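You operate a simulated robot arm through the tools that you are given. There is no shell and no other tool. Be economical: measure what you need, move in short steps, check, and stop when the job is done.

You are at the controls of a simulated robot arm. One attempt, no reset.

TASK
Put things in order on the counter over the open bay. At the end: the green lime bottle is in the teal wash tub; the yellow hose coupling from the counter over the open bay stands where the blue battery (marked "PACK 20") stood; the blue sample cup from the counter over the open bay stands where the yellow hose coupling stood; the blue battery from the counter over the open bay stands where the green lime bottle stood; whatever was shut is shut again. Leave all else as you found it, and nothing knocked over.

The check looks at the end state, three seconds after you hand in, the way a careful person would. Anything else that was tipped, shoved, dropped, spilled or broken makes it a failure.

THE ROBOT
A 7-joint arm with a two-finger parallel gripper, fixed in place. Base frame: the origin is at the foot of the arm, x ahead of it, y to its left, z up; the work surface is at about z = 0. Units: m, degrees, N and s.
With the tool pointing down near the work surface it reaches from about 0.22 to 0.58 m from the base axis. Its first joint turns from -66.0 to 66.0 degrees. Payload 2.5 kg.
The TCP is the grasp point between the finger pads, 0.023 m short of the fingertips. In the tool frame z runs along the fingers and y along their closing line. The gripper opens to 0.094 m. The fingers are 0.038 m wide and 0.01 m thick; the gripper's body (0.054 by 0.096 m) begins 0.039 m behind the TCP.
Orientation is told as [roll, pitch, yaw] about the base's x, y, z axes, in that order, counted from this pose: with the fingers straight down and closing along the base's y, the tool's x points along the base's -x, its y along +y and its z along -z.

THE INTERFACE
- The arm moves only by the tool step_arm. Its argument "increments" is a list of rows, each an object of numbers (a shift or turn left out is 0, a gripper value left out holds the last): "x", "y", "z": the shift along the tool's x, y, z in cm; "rx", "ry", "rz": the turn, a rotation vector about the tool's x, y, z in degrees. In form: [{"x": .., "y": .., "z": .., "rx": .., "ry": .., "rz": ..}, ...]. A call has 1 to 20 rows; each row shifts and turns the commanded pose from where the row before left it, along the tool's axes as they then stand. "gripper" is the gripper command, from -1 (fully open) to 1 (shut), values between in proportion, set as the call begins (left out, the last holds). Rows are played at 5 a second. More than 0.05 m and 8.6 degrees between two rows, or a gripper value outside its range, and nothing of the call is played. Where a pose cannot be reached the arm comes as near as it can. A force on the tool above 40 N (or 10 N above the force at the start of the call, whichever is more), or a blocked arm, ends the call early, and 0.2 s more pass. The fingers move at their own pace (about 0.108 m/s each) and stop on an object; they squeeze with about 20 N. The grip force told is the motor's: it shows also when the fingers shut on nothing. Time passes only in rows, and 0.2 s behind the last, so rows that do not move let the fingers close. The reply holds the time, the measured pose of the TCP, the force on the tool along the base axes, the opening and the grip force, in the units named above and with some noise, and new pictures: "show" is both (left out), scene, wrist or none.
- Cameras (640 x 400 px; columns grow to the right, rows downward): "scene" is fixed at [0.117, -0.4189, 0.564]; the picture's right is [0.84, -0.54, 0.00], its down [-0.23, -0.35, -0.91] and it looks along [0.49, 0.76, -0.42] (base axes); focal length 287 px, centre (320, 200). "wrist" rides on the gripper at [0.086, 0.016, -0.075] in the tool frame; the picture's right is [-0.18, 0.98, 0.00], its down [-0.58, -0.11, -0.81] and it looks along [-0.79, -0.15, 0.59] (tool axes); focal length 243 px, centre (320, 200).
- locate(camera, pixels): for up to 12 pixels [column, row] of the newest picture of that camera ("zoom" is the newest enlarged one), the place [x, y, z] in the base frame of the surface seen there, good to about 0.003 m, but the place of the scene camera against the robot may be out by one fixed shift of up to 0.025 m in any direction. It takes no simulated time.
- close_up(camera, box): a new picture of the part [left, top, right, bottom] of that camera's present view, enlarged. It takes no simulated time.
- job_done(): hands the job in; it is judged then, once.

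Keep the steps short. Do not move on a guess: measure, check each grasp and each placing, and mend mistakes. In all there are 80 turns and 200 pictures (those below and enlarged ones count). Leave the gripper open and the arm clear of the work at the hand-in unless told otherwise, and finish with a single line.

The tools are called as name(argument=value, ...) on one line, values as JSON. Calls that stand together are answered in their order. step_arm: Moves the arm, as the interface text tells. Its arguments: {"type":"object","properties":{"increments":{"type":"array","items":{"type":"object","properties":{"x":{"type":"number"},"y":{"type":"number"},"z":{"type":"number"},"rx":{"type":"number"},"ry":{"type":"number"},"rz":{"type":"number"}}}},"gripper":{"type":"number"},"show":{"type":"string","enum":["both","scene","wrist","none"]}},"required":["increments"]} The other tools are called the same way: locate (camera, pixels) gives the place of the surface under pixels of a picture; close_up (camera, box) takes an enlarged picture of a part of a camera's view; job_done () hands the job in.

At the start:

```text
t: 0.0
tcp_pos: [0.3494, 0.04, 0.462]
ee_rot: [0.0, 0.0, 0.0]
ft_force: [0.6, -0.1, -0.5]
width: 0.0943
finger_force: 0.1
```

scene: 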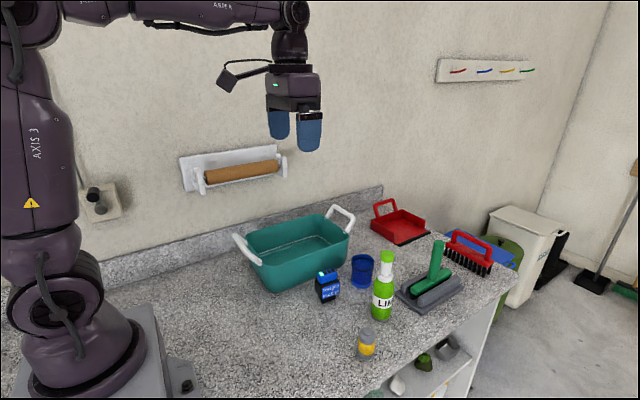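
wrist: 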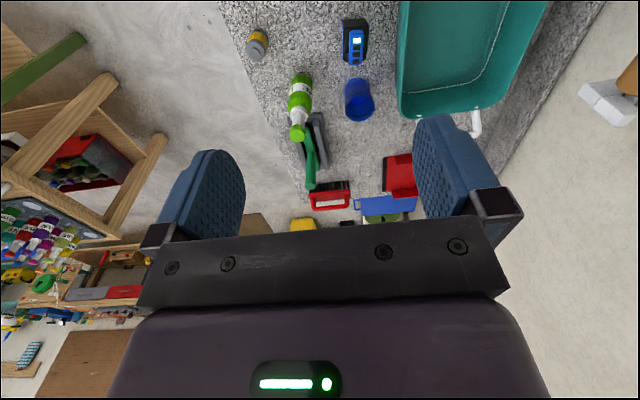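

I see the battery near (328,287), cup (361,270), bottle (384,290), coupling (366,345) and tub (295,250) in the scene. I'll take enlarged pictures and measure them.

close_up(camera="scene", box=[220, 190, 540, 390])

close_up(camera="wrist", box=[220, 0, 540, 200])

```text
2.00 times, centred on (380, 290) of scene
```

zoom: 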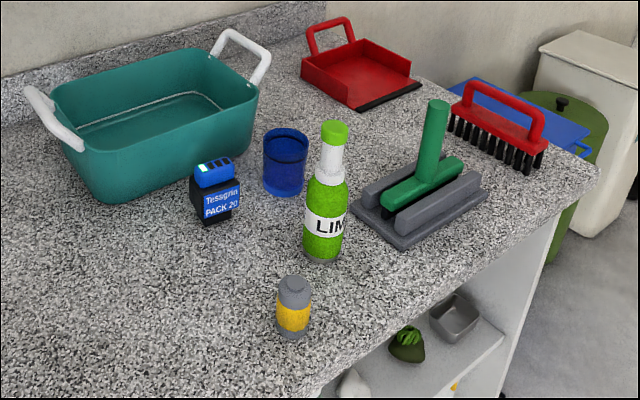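

```text
2.00 times, centred on (380, 100) of wrist
```

zoom: 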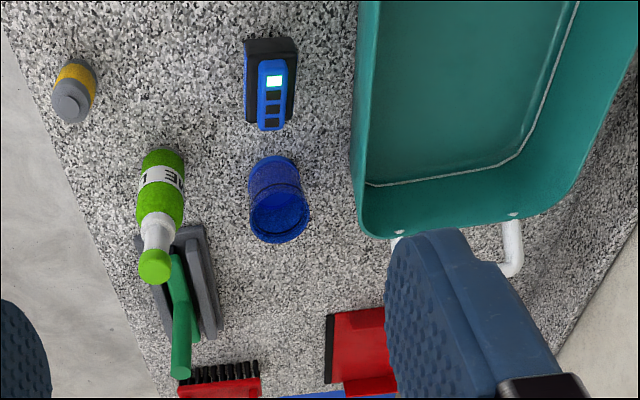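

The newest zoom is the wrist one. I'll measure points on each object with the wrist camera, and the same objects in the scene camera to find its shift.

locate(camera="zoom", pixels=[[70, 105], [82, 66], [155, 268], [160, 158], [260, 48], [275, 105], [290, 45], [278, 215], [270, 160], [278, 238], [250, 210], [308, 210]])

locate(camera="zoom", pixels=[[360, 10], [362, 180], [385, 238], [520, 212], [450, 80], [500, 150], [178, 375], [180, 270], [200, 60], [200, 200], [100, 200], [320, 120]])

locate(camera="scene", pixels=[[367, 330], [367, 358], [387, 253], [382, 317], [326, 274], [329, 300], [362, 256], [361, 286], [438, 242], [300, 240], [243, 240], [275, 290]])

```text
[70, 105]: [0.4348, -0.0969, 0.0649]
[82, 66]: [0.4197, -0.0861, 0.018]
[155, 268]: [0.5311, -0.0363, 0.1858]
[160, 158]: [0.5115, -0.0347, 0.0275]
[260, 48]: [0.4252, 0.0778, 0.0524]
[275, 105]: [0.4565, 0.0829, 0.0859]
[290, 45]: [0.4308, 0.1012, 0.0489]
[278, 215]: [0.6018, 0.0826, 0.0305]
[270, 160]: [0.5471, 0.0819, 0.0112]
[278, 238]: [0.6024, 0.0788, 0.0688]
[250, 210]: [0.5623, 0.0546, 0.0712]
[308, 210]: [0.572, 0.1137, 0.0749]
```

```text
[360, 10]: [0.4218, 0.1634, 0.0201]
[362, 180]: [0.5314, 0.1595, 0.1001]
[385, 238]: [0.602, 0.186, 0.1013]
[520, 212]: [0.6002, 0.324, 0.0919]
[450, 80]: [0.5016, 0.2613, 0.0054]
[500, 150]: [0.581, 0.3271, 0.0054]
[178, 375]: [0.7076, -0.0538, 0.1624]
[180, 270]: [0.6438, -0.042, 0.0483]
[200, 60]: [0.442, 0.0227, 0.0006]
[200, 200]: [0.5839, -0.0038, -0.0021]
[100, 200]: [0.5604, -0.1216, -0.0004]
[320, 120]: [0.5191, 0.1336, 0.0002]
```

```text
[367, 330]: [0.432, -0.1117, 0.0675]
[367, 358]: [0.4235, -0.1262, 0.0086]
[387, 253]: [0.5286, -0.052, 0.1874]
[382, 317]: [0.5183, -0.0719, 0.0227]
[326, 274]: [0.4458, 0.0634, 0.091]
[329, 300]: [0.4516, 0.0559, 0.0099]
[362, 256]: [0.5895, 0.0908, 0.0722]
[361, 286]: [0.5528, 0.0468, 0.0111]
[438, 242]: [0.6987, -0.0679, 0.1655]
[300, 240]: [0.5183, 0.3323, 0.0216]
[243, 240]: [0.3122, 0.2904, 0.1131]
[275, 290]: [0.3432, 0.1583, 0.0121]
```

Scene camera reads roughly 1.5 cm off in y; I'll rely on the wrist camera. Plan: bottle→tub, battery→bottle spot, coupling→battery spot, cup→coupling spot. First I move to about (0.44, -0.04, 0.26) for a closer look at the bottle and others.

step_arm(increments=[{"x": -1.5, "y": -1.35, "z": 3.4}, {"x": -1.5, "y": -1.35, "z": 3.4}, {"x": -1.5, "y": -1.35, "z": 3.4}, {"x": -1.5, "y": -1.35, "z": 3.4}, {"x": -1.5, "y": -1.35, "z": 3.4}, {"x": -1.5, "y": -1.35, "z": 3.4}, {}], gripper=-1)

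```text
t: 1.6
tcp_pos: [0.4378, -0.0399, 0.2567]
ee_rot: [-0.1, 0.0, 0.0]
ft_force: [0.7, 0.3, -0.4]
width: 0.0941
finger_force: 0.0
```

scene: 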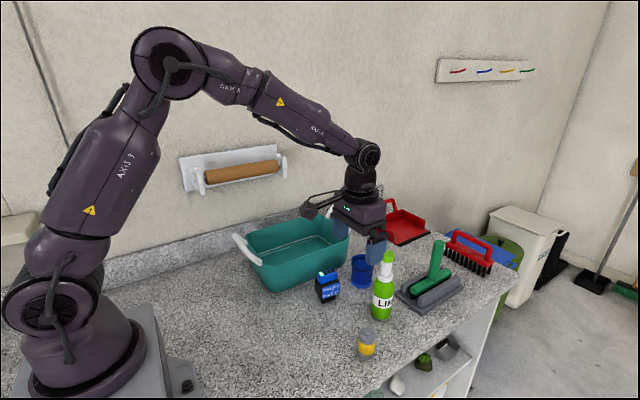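
wrist: 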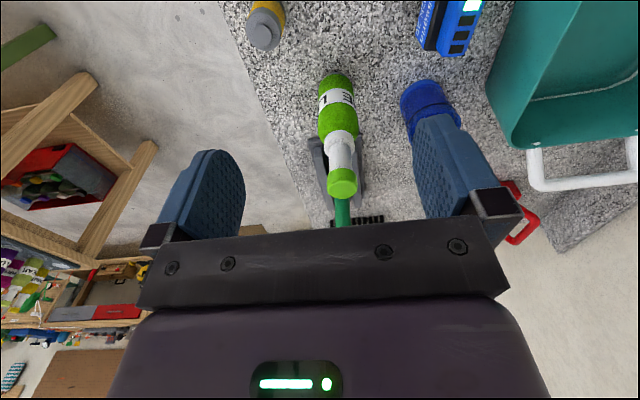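

close_up(camera="wrist", box=[240, 60, 440, 220])

```text
2.50 times, centred on (340, 140) of wrist
```

zoom: 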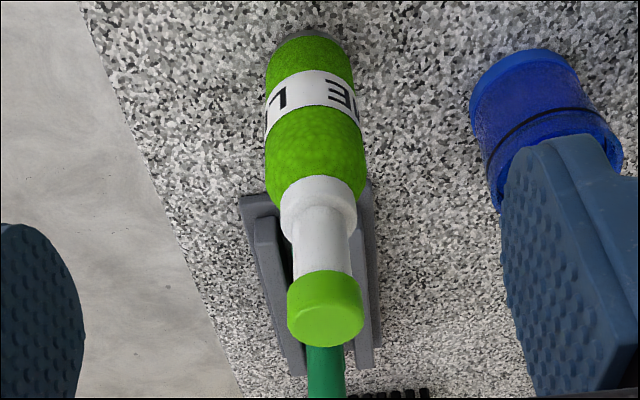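

The bottle's cap, neck and body are clear. Measuring points along its left and right sides, and its foot.

locate(camera="zoom", pixels=[[292, 310], [360, 310], [325, 342], [326, 310], [327, 282], [322, 240], [318, 200], [294, 250], [348, 250], [314, 150], [310, 50], [311, 36]])

locate(camera="zoom", pixels=[[268, 80], [353, 75], [268, 150], [362, 150], [291, 200], [347, 200], [292, 320], [355, 330], [300, 340], [350, 338], [286, 45], [336, 45]])

```text
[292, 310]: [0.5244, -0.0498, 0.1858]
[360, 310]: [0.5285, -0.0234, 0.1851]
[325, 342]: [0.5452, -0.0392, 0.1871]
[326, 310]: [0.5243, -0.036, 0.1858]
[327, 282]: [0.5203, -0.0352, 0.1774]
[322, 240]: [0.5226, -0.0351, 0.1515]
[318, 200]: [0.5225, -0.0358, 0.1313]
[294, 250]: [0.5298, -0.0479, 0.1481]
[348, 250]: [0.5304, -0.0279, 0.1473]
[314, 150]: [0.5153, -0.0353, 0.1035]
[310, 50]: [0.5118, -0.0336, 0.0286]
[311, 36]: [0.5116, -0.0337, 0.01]
```

```text
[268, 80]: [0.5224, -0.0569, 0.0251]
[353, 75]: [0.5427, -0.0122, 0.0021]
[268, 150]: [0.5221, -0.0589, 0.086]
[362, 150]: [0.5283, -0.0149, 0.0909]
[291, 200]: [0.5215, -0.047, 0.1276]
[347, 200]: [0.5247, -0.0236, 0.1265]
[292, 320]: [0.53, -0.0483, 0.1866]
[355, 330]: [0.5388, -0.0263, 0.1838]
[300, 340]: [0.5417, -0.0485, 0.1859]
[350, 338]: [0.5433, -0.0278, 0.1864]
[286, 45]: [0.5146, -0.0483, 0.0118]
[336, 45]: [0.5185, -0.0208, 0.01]
```

Bottle axis is about (0.534, -0.0365), cap top 0.187, neck z 0.135–0.172. I move above it, staying at z 0.257.

step_arm(increments=[{"x": -3.2, "y": 0.1}, {"x": -3.2, "y": 0.1}, {"x": -3.2, "y": 0.14}, {}, {}])

```text
t: 2.8
tcp_pos: [0.5344, -0.0385, 0.257]
ee_rot: [0.0, 0.0, 0.0]
ft_force: [0.0, 0.2, 0.7]
width: 0.0938
finger_force: 0.0
```

scene: 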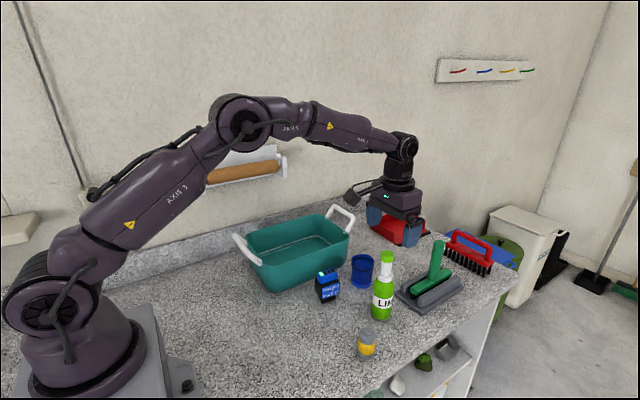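
wrist: 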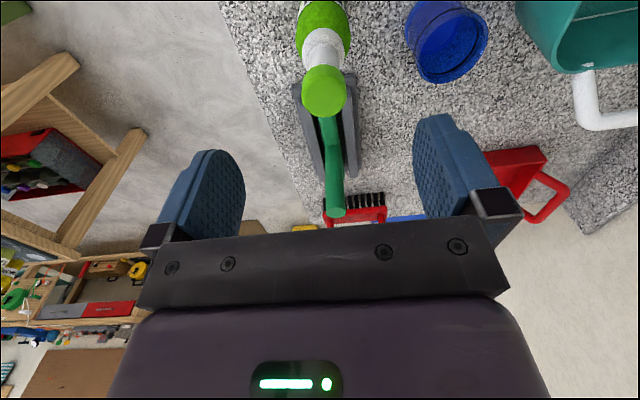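

Cup is well visible near (447,40); I'll measure its rim while here, then descend 10 cm.

close_up(camera="wrist", box=[380, 0, 508, 80])

locate(camera="wrist", pixels=[[411, 52], [487, 30], [445, 82], [466, 78], [422, 73], [485, 48], [440, 50], [407, 20], [430, 3], [452, 12], [475, 15], [412, 40]])

```text
5.00 times, centred on (444, 40) of wrist
```

zoom: 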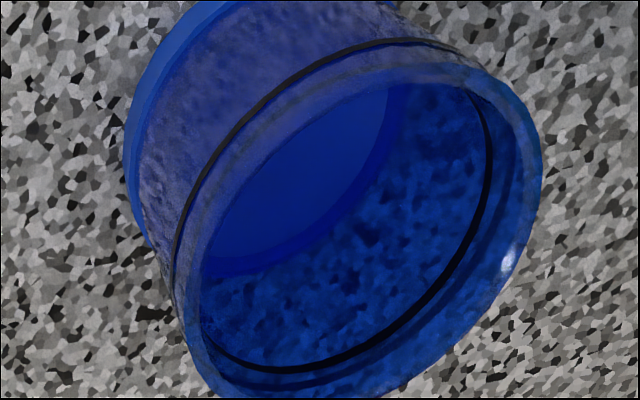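

```text
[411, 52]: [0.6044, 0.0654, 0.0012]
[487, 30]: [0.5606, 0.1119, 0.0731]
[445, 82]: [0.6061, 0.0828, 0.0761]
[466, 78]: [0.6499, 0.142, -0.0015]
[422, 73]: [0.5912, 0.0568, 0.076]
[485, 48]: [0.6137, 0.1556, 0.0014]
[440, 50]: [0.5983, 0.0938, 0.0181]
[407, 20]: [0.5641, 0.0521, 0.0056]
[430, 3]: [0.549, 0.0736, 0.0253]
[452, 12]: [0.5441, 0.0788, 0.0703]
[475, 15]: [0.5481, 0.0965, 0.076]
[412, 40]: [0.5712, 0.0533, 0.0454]
```

Cup centre ≈ (0.575, 0.083), radius ≈ 0.031, height 0.075. Now descend on the bottle to z 0.156.

step_arm(increments=[{"z": 2.5, "y": 0.1}, {"z": 2.5}, {"z": 2.5}, {"z": 2.6}, {}, {}])

```text
t: 4.2
tcp_pos: [0.536, -0.0367, 0.1557]
ee_rot: [-0.1, 0.0, 0.0]
ft_force: [-0.2, 0.0, -1.1]
width: 0.094
finger_force: 0.1
```

scene: 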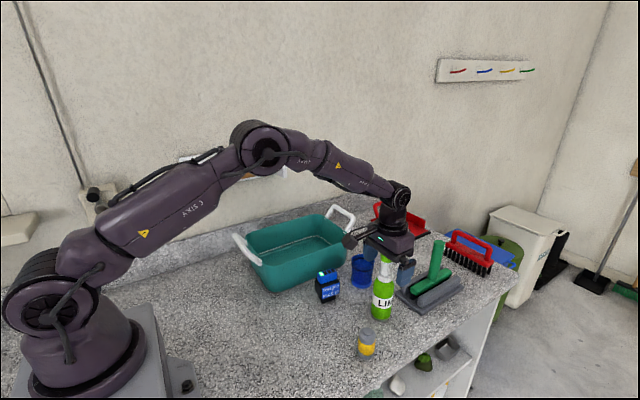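
wrist: 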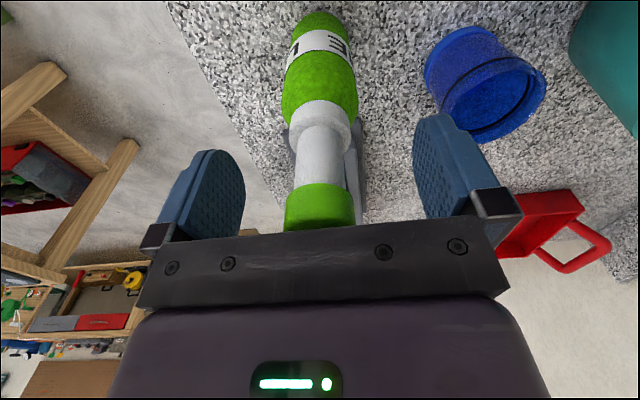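

The bottle's neck is centred between the fingers. Closing.

step_arm(increments=[{}, {}, {}, {}], gripper=1)

```text
t: 5.2
tcp_pos: [0.5359, -0.036, 0.1574]
ee_rot: [0.0, -0.1, 0.0]
ft_force: [0.5, 0.1, 0.0]
width: 0.0295
finger_force: 20.2
```

scene: 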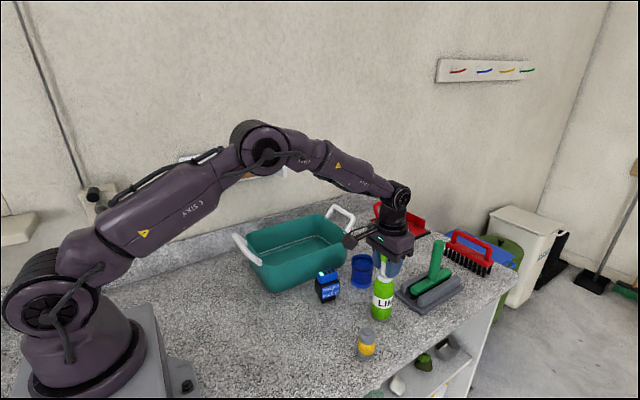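
wrist: 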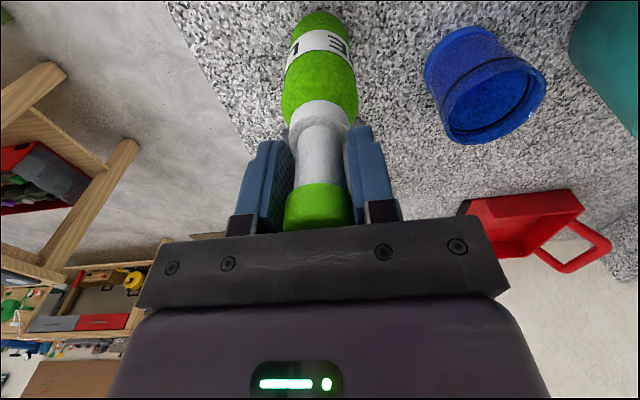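

Gripped at 0.0295 m, 20 N. Lifting 17 cm.

step_arm(increments=[{"z": -1}, {"z": -2}, {"z": -2.5}, {"z": -3}, {"z": -3}, {"z": -3}, {"z": -2.5}, {}])

```text
t: 7.0
tcp_pos: [0.5342, -0.0355, 0.3278]
ee_rot: [0.0, 0.1, 0.1]
ft_force: [0.3, -0.1, -2.2]
width: 0.0292
finger_force: 19.9
```

scene: 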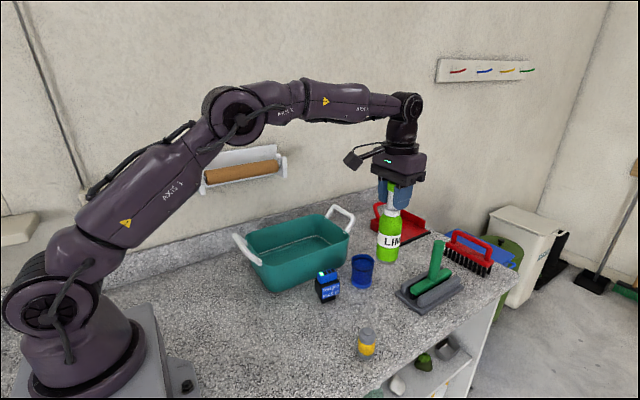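
wrist: 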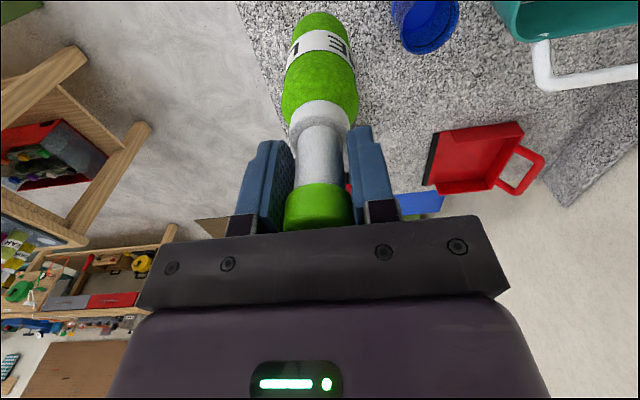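

Bottle held upright, weight ~2 N. Measuring the tub rim and floor with the scene camera before the transfer.

locate(camera="scene", pixels=[[247, 241], [326, 216], [350, 238], [264, 266], [280, 252], [310, 240], [320, 243], [290, 245], [340, 209], [240, 236], [330, 236], [262, 250]])

```text
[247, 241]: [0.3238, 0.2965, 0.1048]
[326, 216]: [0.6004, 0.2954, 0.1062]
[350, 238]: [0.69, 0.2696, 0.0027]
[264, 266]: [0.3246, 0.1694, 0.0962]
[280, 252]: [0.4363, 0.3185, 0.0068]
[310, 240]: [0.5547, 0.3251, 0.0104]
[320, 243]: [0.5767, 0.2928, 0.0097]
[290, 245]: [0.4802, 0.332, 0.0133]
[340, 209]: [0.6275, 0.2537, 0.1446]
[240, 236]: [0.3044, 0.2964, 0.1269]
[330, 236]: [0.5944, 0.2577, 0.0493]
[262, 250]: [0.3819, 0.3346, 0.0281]
```

Tub spans x 0.32–0.60, y 0.16–0.34, with handles to z 0.145. I carry the bottle to (0.45, 0.25) at this height.

step_arm(increments=[{"x": 0.8, "y": 2.5}, {"x": 1.1, "y": 3.7}, {"x": 1.1, "y": 3.7}, {"x": 1.1, "y": 3.7}, {"x": 1.1, "y": 3.7}, {"x": 1.1, "y": 3.7}, {"x": 1.1, "y": 3.7}, {"x": 1.0, "y": 3.8}, {}, {}])

```text
t: 9.2
tcp_pos: [0.4499, 0.2505, 0.3257]
ee_rot: [0.0, 0.0, -0.1]
ft_force: [0.4, 0.5, -2.3]
width: 0.0292
finger_force: 20.7
```

scene: 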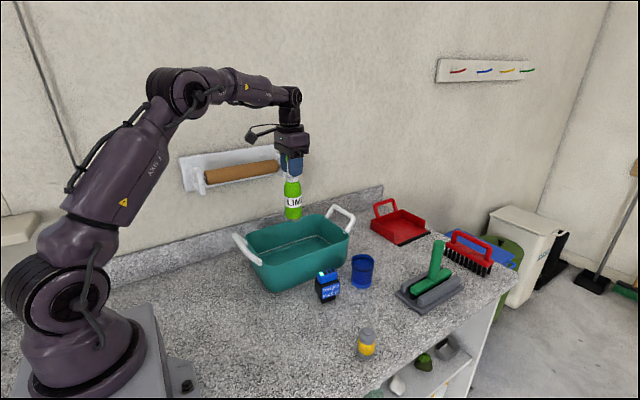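
wrist: 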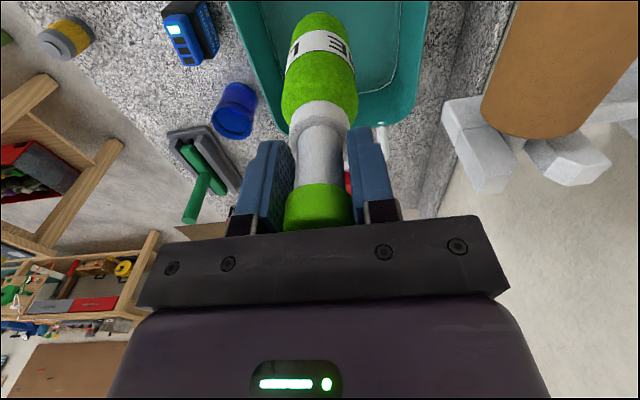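

Before descending I check how near the paper roll is, and the tub floor beside the bottle.

locate(camera="wrist", pixels=[[490, 100], [460, 130], [500, 10], [240, 40], [260, 100], [415, 90], [370, 60], [425, 10], [300, 115], [270, 60], [380, 100]])

```text
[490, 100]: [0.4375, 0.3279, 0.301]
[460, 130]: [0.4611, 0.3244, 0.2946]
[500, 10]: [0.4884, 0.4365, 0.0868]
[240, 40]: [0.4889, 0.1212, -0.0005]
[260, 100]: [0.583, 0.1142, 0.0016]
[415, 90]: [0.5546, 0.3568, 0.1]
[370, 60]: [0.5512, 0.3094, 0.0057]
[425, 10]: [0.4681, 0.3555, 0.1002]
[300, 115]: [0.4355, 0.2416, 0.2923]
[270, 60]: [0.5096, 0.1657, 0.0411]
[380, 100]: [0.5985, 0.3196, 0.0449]
```

The roll holder is at (0.44–0.46, 0.325, 0.30), rather close. I choose a safer spot (0.485, 0.222) in the tub and shift there at height first.

step_arm(increments=[{"x": -1.7, "y": -1.4}, {"x": -1.8, "y": -1.4}, {}, {}], show="none")

step_arm(increments=[{"z": 2}, {"z": 3}, {"z": 3}, {"z": 3}, {"z": 2}, {}])

```text
t: 10.2
tcp_pos: [0.4856, 0.2225, 0.3267]
ee_rot: [-0.1, 0.0, 0.0]
ft_force: [0.3, -0.2, -2.5]
width: 0.0292
finger_force: 19.5
```

```text
t: 11.6
tcp_pos: [0.4851, 0.2196, 0.1961]
ee_rot: [0.1, 0.1, 0.0]
ft_force: [0.4, 0.3, -2.4]
width: 0.029
finger_force: 20.2
```

scene: 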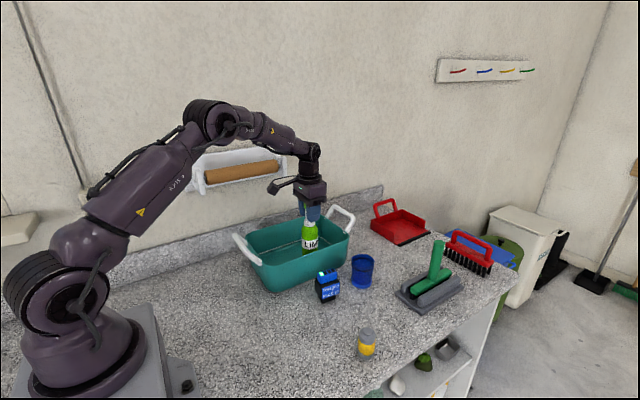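
wrist: 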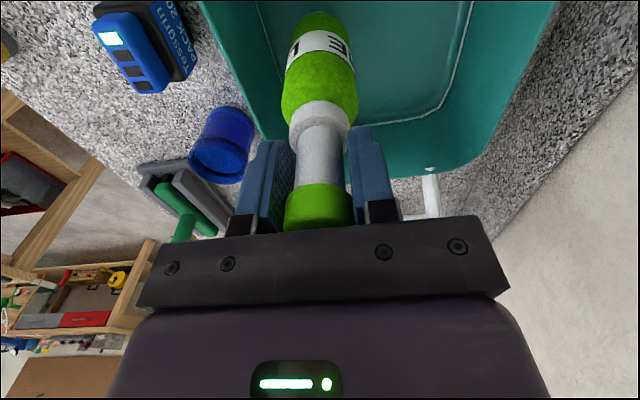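

Bottle is inside the tub, ~3.5 cm above its floor (0.0055). Lowering to TCP 0.163.

step_arm(increments=[{"z": 1.5}, {"z": 1.3}, {"z": 0.3}, {"z": 0.2}, {"z": 0.2}, {}])

```text
t: 13.0
tcp_pos: [0.4859, 0.2207, 0.1622]
ee_rot: [0.2, -0.1, 0.0]
ft_force: [-2.7, -1.2, 8.5]
width: 0.0291
finger_force: 20.2
```

scene: 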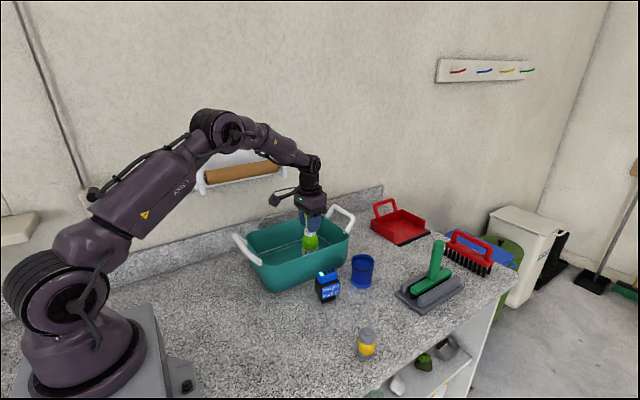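
wrist: 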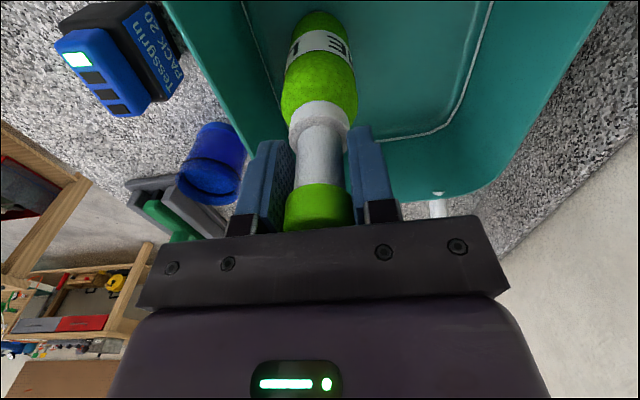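

Contact (8.5 N up). The bottle stands on the tub floor. Opening, then rising straight up.

step_arm(increments=[{"z": -0.1}, {}, {}, {}], gripper=-1)

step_arm(increments=[{"z": -2}, {"z": -4}, {"z": -4}, {"z": -4}, {}, {}])

```text
t: 14.0
tcp_pos: [0.4871, 0.2215, 0.1616]
ee_rot: [0.0, 0.0, -0.1]
ft_force: [0.4, 0.4, 0.0]
width: 0.0942
finger_force: 0.0
```

scene: 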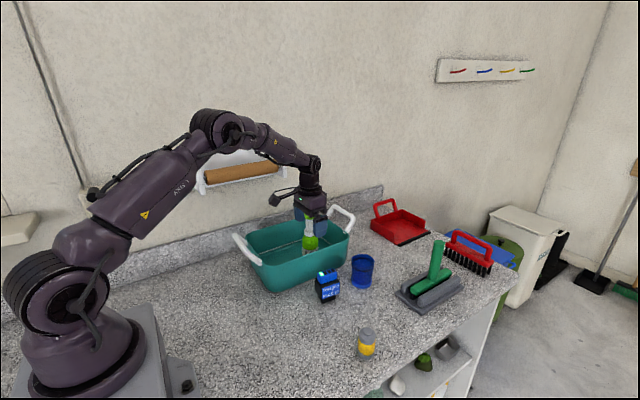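
wrist: 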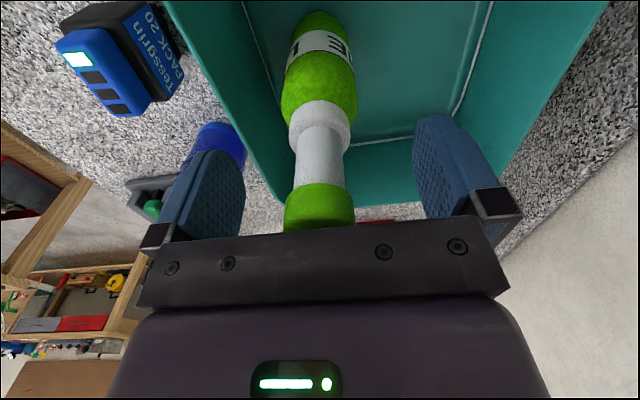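

```text
t: 15.4
tcp_pos: [0.4885, 0.2216, 0.3024]
ee_rot: [0.0, 0.1, 0.0]
ft_force: [-0.3, -0.2, -0.8]
width: 0.0941
finger_force: 0.1
```

scene: 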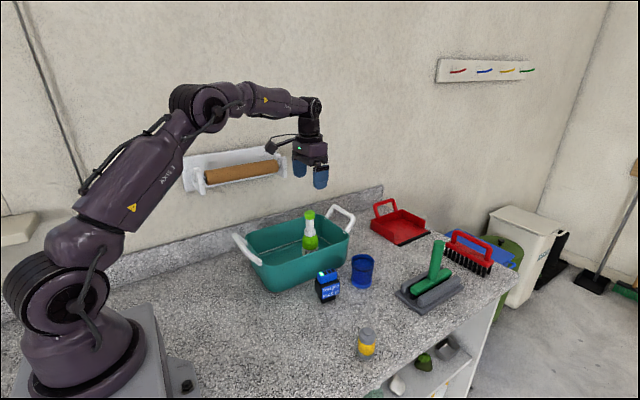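
wrist: 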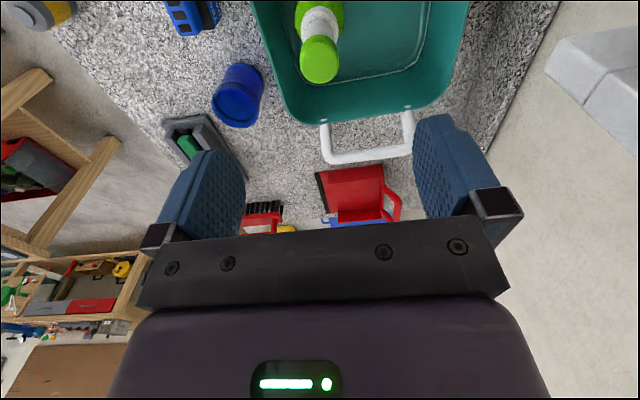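

Bottle stands upright in the tub. Next, back off to about (0.36, 0.085, 0.23) to measure the battery.

step_arm(increments=[{"x": 3.2, "y": -3.4}, {"x": 3.2, "y": -3.4}, {"x": 3.2, "y": -3.4}, {"x": 3.2, "y": -3.4}, {"z": 3.5}, {"z": 3.5}, {}, {}], show="wrist")

close_up(camera="wrist", box=[240, 0, 440, 125])

```text
t: 17.2
tcp_pos: [0.3573, 0.0835, 0.2307]
ee_rot: [0.0, 0.0, -0.1]
ft_force: [-0.4, -1.1, -0.6]
width: 0.094
finger_force: 0.1
```

wrist: 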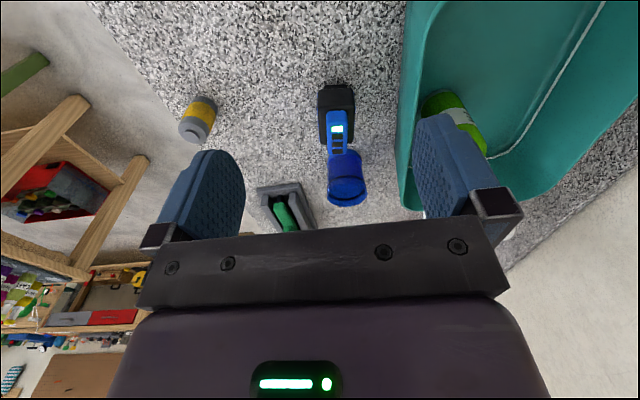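

```text
3.20 times, centred on (340, 62) of wrist
```

zoom: 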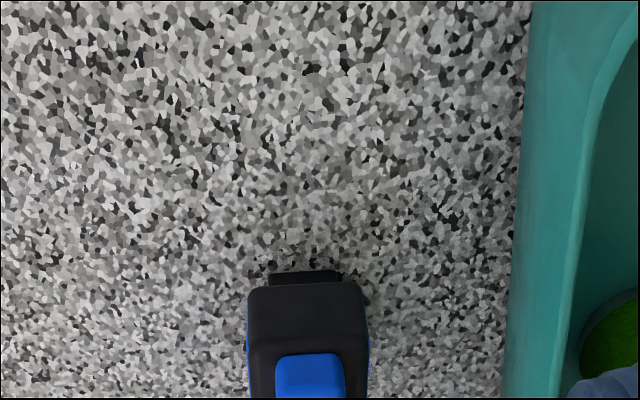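

close_up(camera="wrist", box=[290, 70, 390, 160])

```text
4.44 times, centred on (340, 115) of wrist
```

zoom: 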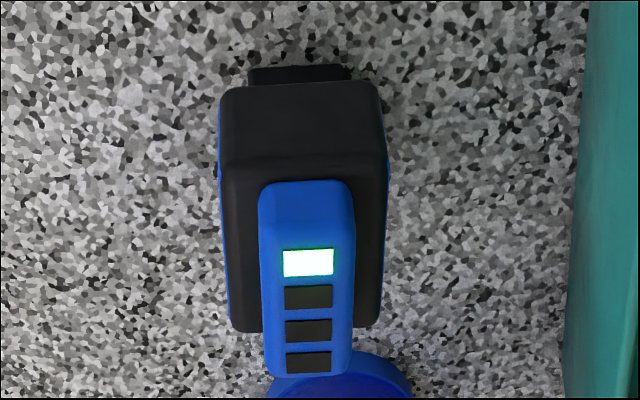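

The battery is clear: black block with a blue grip on top. Measuring its edges, top and foot.

locate(camera="zoom", pixels=[[222, 150], [384, 150], [300, 120], [228, 325], [380, 320], [305, 190], [308, 365], [262, 260], [352, 260], [255, 70], [345, 70], [300, 75]])

locate(camera="zoom", pixels=[[225, 95], [380, 90], [225, 165], [382, 165], [240, 240], [370, 240], [245, 322], [365, 318], [310, 225], [222, 240], [386, 240], [310, 340]])

```text
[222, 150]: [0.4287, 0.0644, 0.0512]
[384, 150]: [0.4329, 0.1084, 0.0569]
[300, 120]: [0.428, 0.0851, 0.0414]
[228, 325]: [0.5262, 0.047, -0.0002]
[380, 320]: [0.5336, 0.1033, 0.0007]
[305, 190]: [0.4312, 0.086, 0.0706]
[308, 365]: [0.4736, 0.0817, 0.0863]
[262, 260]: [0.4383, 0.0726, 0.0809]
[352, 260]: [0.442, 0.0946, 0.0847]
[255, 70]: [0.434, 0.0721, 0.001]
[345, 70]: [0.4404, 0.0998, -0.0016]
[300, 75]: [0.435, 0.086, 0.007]
```

```text
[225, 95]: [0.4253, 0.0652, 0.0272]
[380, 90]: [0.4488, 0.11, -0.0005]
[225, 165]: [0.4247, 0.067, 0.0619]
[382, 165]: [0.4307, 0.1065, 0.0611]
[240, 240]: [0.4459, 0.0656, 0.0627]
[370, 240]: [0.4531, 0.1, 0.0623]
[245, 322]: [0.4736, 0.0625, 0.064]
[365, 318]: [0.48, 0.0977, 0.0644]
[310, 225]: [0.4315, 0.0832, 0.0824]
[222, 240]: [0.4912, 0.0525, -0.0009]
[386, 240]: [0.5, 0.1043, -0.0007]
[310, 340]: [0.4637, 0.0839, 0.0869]
```

Battery block: x 0.427–0.479, y 0.064–0.108, turned about −7°, top block 0.064, grip top 0.087, centre ≈ (0.4535, 0.084). I move above it, turn −7°, and come to z≈0.13.

step_arm(increments=[{"x": -3.2}, {"x": -3.2}, {"x": -3.2, "y": 0.05}, {"rz": 7}, {"z": 4}, {"z": 4}, {}, {}], show="wrist")

```text
t: 19.0
tcp_pos: [0.4556, 0.0863, 0.1498]
ee_rot: [0.0, 0.1, -7.0]
ft_force: [0.0, -0.2, -0.4]
width: 0.0941
finger_force: 0.1
```

wrist: 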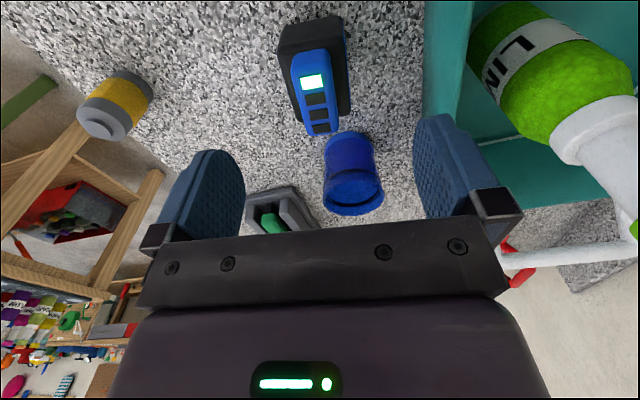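

Re-measuring the battery from this closer view to refine turn and centre, plus the coupling at (115,105).

close_up(camera="wrist", box=[264, 10, 364, 140])

locate(camera="wrist", pixels=[[285, 55], [338, 45], [298, 115], [347, 105], [290, 85], [343, 75], [312, 62], [321, 132], [282, 35], [341, 25], [314, 50]])

locate(camera="wrist", pixels=[[100, 124], [80, 115], [125, 115], [102, 138], [105, 110], [118, 95], [90, 97], [140, 110], [115, 85], [125, 75], [150, 90], [110, 72]])

```text
3.08 times, centred on (314, 75) of wrist
```

zoom: 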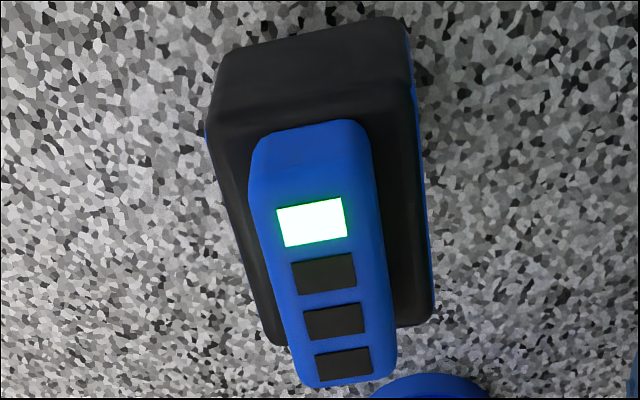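

```text
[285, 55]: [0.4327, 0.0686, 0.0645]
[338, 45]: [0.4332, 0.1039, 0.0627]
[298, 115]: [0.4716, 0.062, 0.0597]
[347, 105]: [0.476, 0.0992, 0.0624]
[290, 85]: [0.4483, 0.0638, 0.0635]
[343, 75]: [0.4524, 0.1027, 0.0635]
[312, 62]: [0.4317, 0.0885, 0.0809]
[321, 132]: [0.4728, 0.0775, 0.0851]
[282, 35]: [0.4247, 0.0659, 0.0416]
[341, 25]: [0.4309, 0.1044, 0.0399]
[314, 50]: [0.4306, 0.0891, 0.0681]
```

```text
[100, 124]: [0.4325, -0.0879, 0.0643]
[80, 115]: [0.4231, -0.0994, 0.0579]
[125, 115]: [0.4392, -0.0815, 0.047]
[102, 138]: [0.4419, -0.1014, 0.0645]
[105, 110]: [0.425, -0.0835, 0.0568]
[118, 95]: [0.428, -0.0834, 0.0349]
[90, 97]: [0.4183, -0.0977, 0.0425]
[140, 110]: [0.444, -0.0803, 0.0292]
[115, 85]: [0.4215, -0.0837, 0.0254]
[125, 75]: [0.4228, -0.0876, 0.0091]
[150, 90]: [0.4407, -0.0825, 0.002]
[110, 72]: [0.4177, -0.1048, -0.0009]
```

Refined: centre (0.4535, 0.0835), turn about −8.5°. Fine adjust and descend to z≈0.054.

step_arm(increments=[{"x": 0.1, "y": -0.14, "rz": 1.5}, {"z": 2.5}, {"z": 2.5}, {"z": 2.5}, {"z": 2.4}, {}, {}])

```text
t: 20.6
tcp_pos: [0.4531, 0.0826, 0.0527]
ee_rot: [0.0, -0.1, -8.6]
ft_force: [0.3, -0.1, -0.9]
width: 0.0942
finger_force: 0.1
```

scene: 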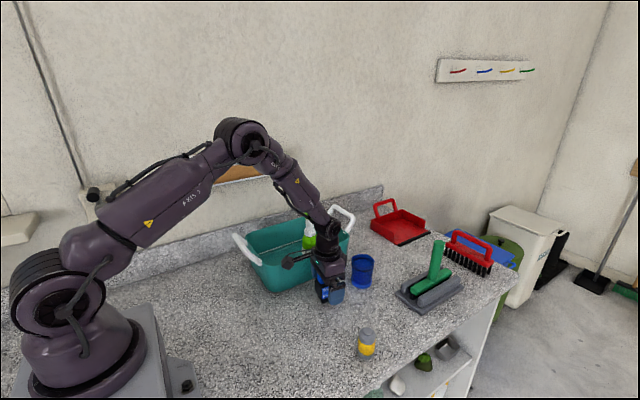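
wrist: 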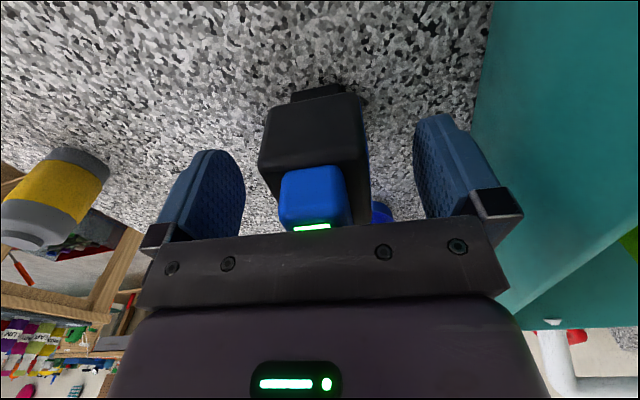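

The block sits centred between the fingers. Closing.

step_arm(increments=[{}, {}, {}, {}], gripper=1, show="wrist")

step_arm(increments=[{"z": -1}, {"z": -3}, {"z": -4}, {"z": -4}, {"z": -3}, {}])

```text
t: 21.6
tcp_pos: [0.4539, 0.0835, 0.0527]
ee_rot: [0.1, 0.1, -8.5]
ft_force: [0.5, 0.7, 0.5]
width: 0.0438
finger_force: 20.2
```

wrist: 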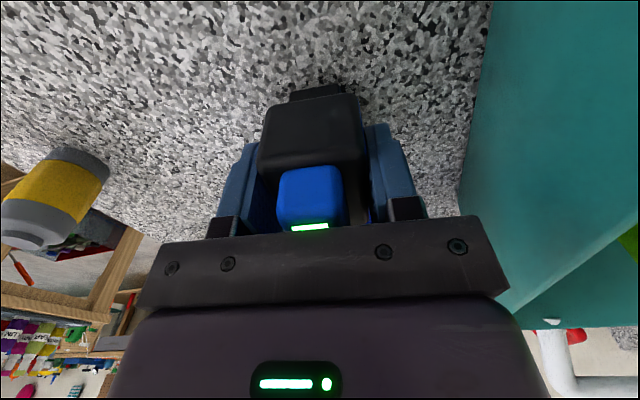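

```text
t: 23.0
tcp_pos: [0.4535, 0.0838, 0.2036]
ee_rot: [-0.1, 0.1, -8.4]
ft_force: [0.9, 0.4, -3.6]
width: 0.0438
finger_force: 19.9
```

scene: 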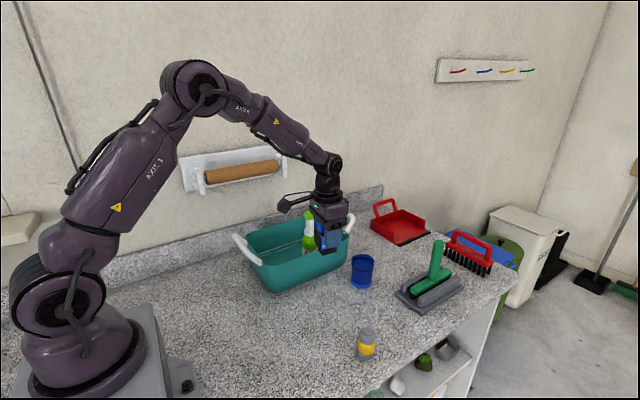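
wrist: 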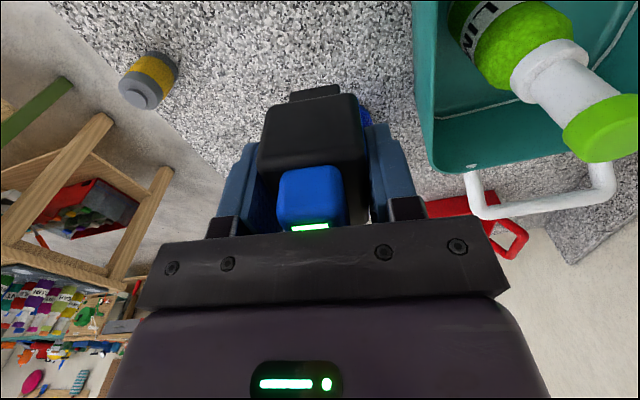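

Battery lifted (3.6 N). Measuring the trowel's near corner in the scene picture so the battery won't touch it.

close_up(camera="scene", box=[340, 230, 480, 320])

locate(camera="scene", pixels=[[397, 293], [421, 311], [408, 302], [463, 286], [404, 288], [422, 304], [361, 287], [362, 256]])

```text
4.44 times, centred on (410, 275) of scene
```

zoom: 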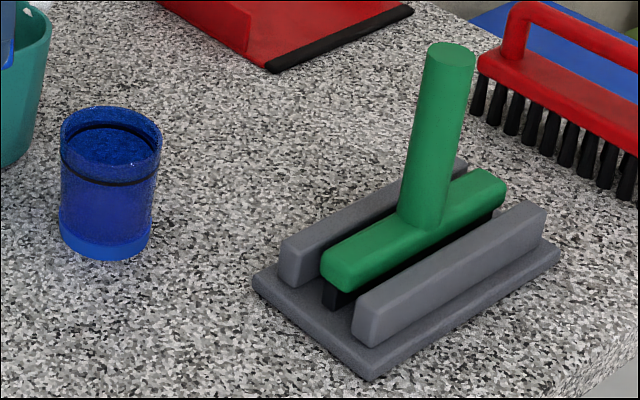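

```text
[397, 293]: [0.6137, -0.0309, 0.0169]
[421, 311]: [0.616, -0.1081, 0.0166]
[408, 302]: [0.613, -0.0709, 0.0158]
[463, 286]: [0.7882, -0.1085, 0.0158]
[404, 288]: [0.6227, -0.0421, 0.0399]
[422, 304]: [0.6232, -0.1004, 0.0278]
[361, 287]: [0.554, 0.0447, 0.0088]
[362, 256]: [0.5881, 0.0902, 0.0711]
```

Trowel starts at x≈0.61, so there is room. Carrying the battery to (0.534, -0.0365) and lowering part-way.

step_arm(increments=[{"x": -2.435, "y": -2.68}, {"x": -2.435, "y": -2.68}, {"x": -2.435, "y": -2.68}, {"x": -2.435, "y": -2.67}, {}, {"z": 3}, {"z": 4}, {"z": 4}, {"z": 2}, {}, {}])

```text
t: 25.4
tcp_pos: [0.5355, -0.0386, 0.0732]
ee_rot: [0.0, 0.0, -8.6]
ft_force: [0.0, 0.1, -3.9]
width: 0.0438
finger_force: 20.1
```

scene: 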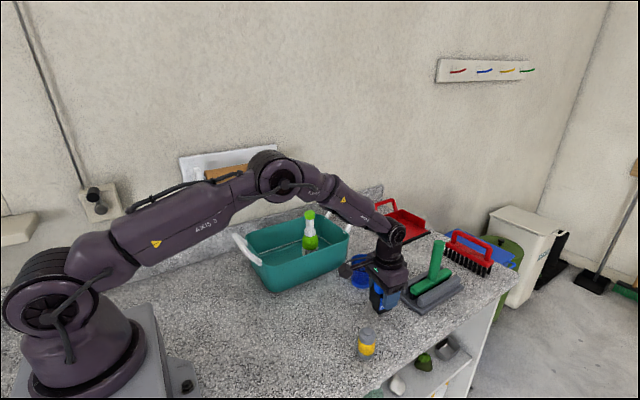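
wrist: 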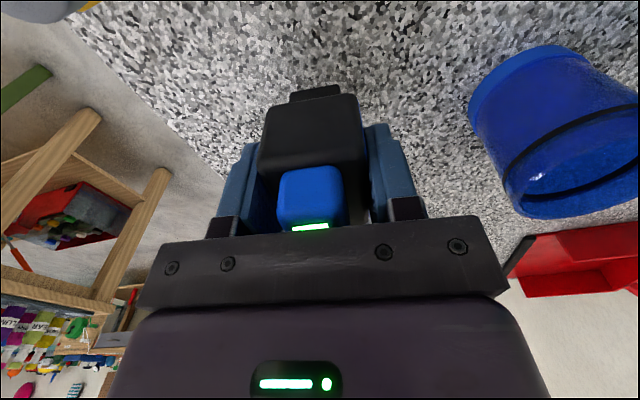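

At (0.5355, -0.0386) within noise of the target. Lowering the last 2 cm.

step_arm(increments=[{"z": 1, "y": 0.1}, {"z": 0.6}, {"z": 0.3}, {"z": 0.2}, {}], show="none")

```text
t: 26.6
tcp_pos: [0.5351, -0.0344, 0.0528]
ee_rot: [0.0, -0.1, -8.5]
ft_force: [-1.7, -0.5, 0.8]
width: 0.0439
finger_force: 20.4
```

Contact (force went from −3.9 to +0.8 N). Opening and rising.

step_arm(increments=[{}, {}, {}], gripper=-1, show="wrist")

step_arm(increments=[{"z": -2}, {"z": -4}, {"z": -4}, {"z": -4}, {}])

```text
t: 27.4
tcp_pos: [0.5341, -0.0353, 0.0517]
ee_rot: [-0.1, -0.1, -8.4]
ft_force: [0.2, -0.5, 0.5]
width: 0.094
finger_force: 0.1
```

wrist: 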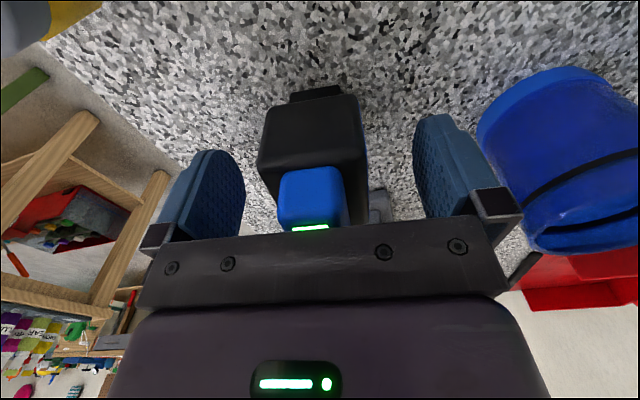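

```text
t: 28.6
tcp_pos: [0.5334, -0.0343, 0.1947]
ee_rot: [0.0, 0.1, -8.4]
ft_force: [-0.1, -1.0, -0.7]
width: 0.0938
finger_force: 0.0
```

scene: 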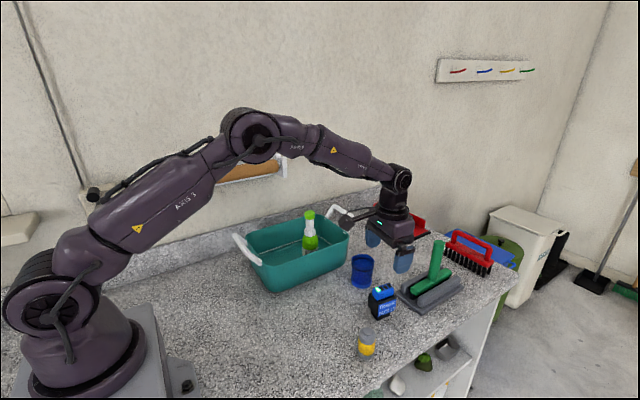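
wrist: 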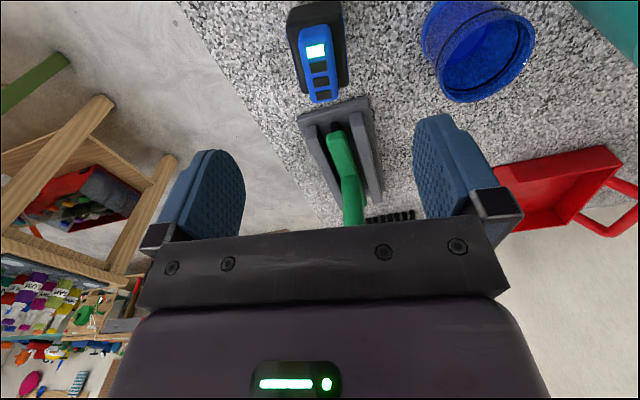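

Battery stands upright at the bottle's old place. Now turning back to 0° and moving to about (0.35, -0.10) to view the coupling.

step_arm(increments=[{"rz": -8.5}, {"x": 4.6, "y": -1.6}, {"x": 4.6, "y": -1.6}, {"x": 4.6, "y": -1.6}, {"x": 4.6, "y": -1.6}, {}, {}], show="wrist")

close_up(camera="wrist", box=[280, 60, 400, 170])

```text
t: 30.2
tcp_pos: [0.351, -0.0998, 0.1908]
ee_rot: [0.1, 0.0, 0.1]
ft_force: [0.7, 0.5, -0.4]
width: 0.094
finger_force: 0.1
```

wrist: 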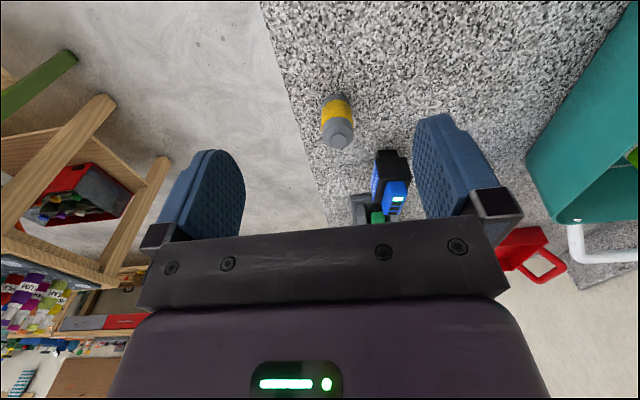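

```text
3.64 times, centred on (340, 115) of wrist
```

zoom: 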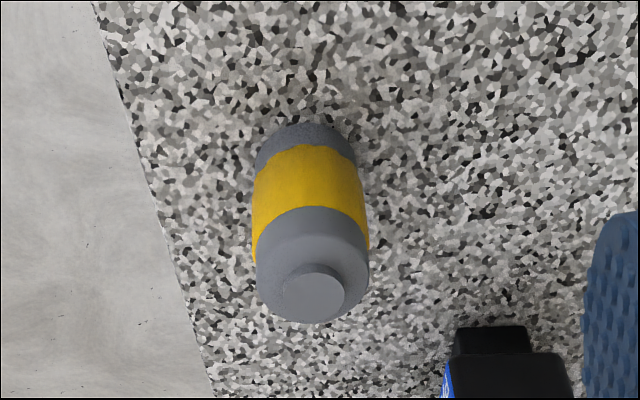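

Measuring the coupling's outline and the counter edge near it.

locate(camera="zoom", pixels=[[312, 292], [284, 285], [343, 295], [315, 313], [258, 260], [366, 265], [310, 215], [308, 180], [257, 190], [360, 190], [307, 130], [185, 290]])

locate(camera="zoom", pixels=[[312, 250], [310, 300], [275, 305], [350, 305], [256, 240], [366, 240], [260, 165], [354, 165], [308, 160], [315, 320], [140, 130], [210, 380]])

```text
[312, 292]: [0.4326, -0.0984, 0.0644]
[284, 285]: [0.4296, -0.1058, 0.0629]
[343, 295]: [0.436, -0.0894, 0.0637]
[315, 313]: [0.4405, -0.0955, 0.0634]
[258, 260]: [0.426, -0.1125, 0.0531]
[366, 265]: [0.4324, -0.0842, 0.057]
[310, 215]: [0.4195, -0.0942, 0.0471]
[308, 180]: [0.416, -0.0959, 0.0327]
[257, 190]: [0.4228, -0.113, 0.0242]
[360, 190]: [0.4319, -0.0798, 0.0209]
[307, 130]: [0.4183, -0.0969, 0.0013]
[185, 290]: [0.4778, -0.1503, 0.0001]
```

```text
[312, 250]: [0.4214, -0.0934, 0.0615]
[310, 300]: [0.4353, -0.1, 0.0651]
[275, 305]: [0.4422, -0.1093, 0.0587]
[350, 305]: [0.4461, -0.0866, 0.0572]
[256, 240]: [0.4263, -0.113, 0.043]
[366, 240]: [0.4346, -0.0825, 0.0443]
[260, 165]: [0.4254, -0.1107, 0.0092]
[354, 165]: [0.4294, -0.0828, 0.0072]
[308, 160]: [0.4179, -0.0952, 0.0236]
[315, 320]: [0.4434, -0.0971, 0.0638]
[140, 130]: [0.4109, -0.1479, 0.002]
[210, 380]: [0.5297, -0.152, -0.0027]
```

Coupling axis ≈ (0.434, -0.097), radius 0.0165, height 0.0645. Move over it, then down to z≈0.037.

step_arm(increments=[{"x": -4.2, "y": 0.13}, {"x": -4.2, "y": 0.12}, {}, {"z": 4}, {"z": 2.5}, {}, {}], show="wrist")

```text
t: 31.8
tcp_pos: [0.4356, -0.0965, 0.1276]
ee_rot: [0.0, 0.0, -0.1]
ft_force: [0.0, -0.2, -0.2]
width: 0.094
finger_force: 0.0
```

wrist: 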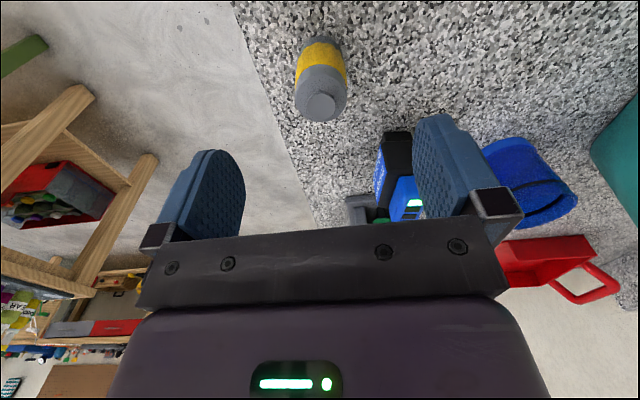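

Lined up, battery (x ≥ 0.508) clear of the fingers. Descend 9.1 cm.

step_arm(increments=[{"z": 3}, {"z": 3}, {"z": 2}, {"z": 1.1}, {}, {}], show="wrist")

```text
t: 33.2
tcp_pos: [0.4349, -0.0972, 0.0368]
ee_rot: [-0.1, 0.1, 0.0]
ft_force: [-0.4, -0.3, 0.0]
width: 0.094
finger_force: 0.0
```

wrist: 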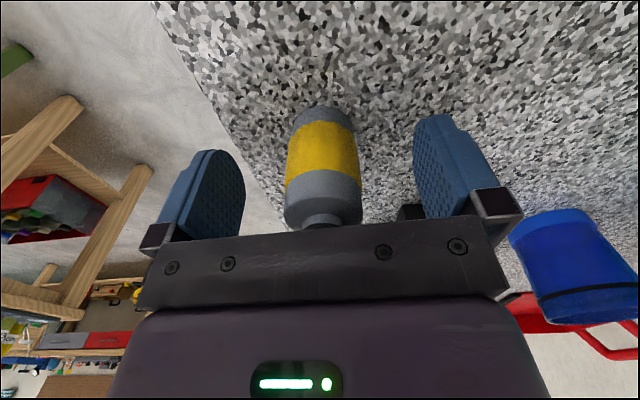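

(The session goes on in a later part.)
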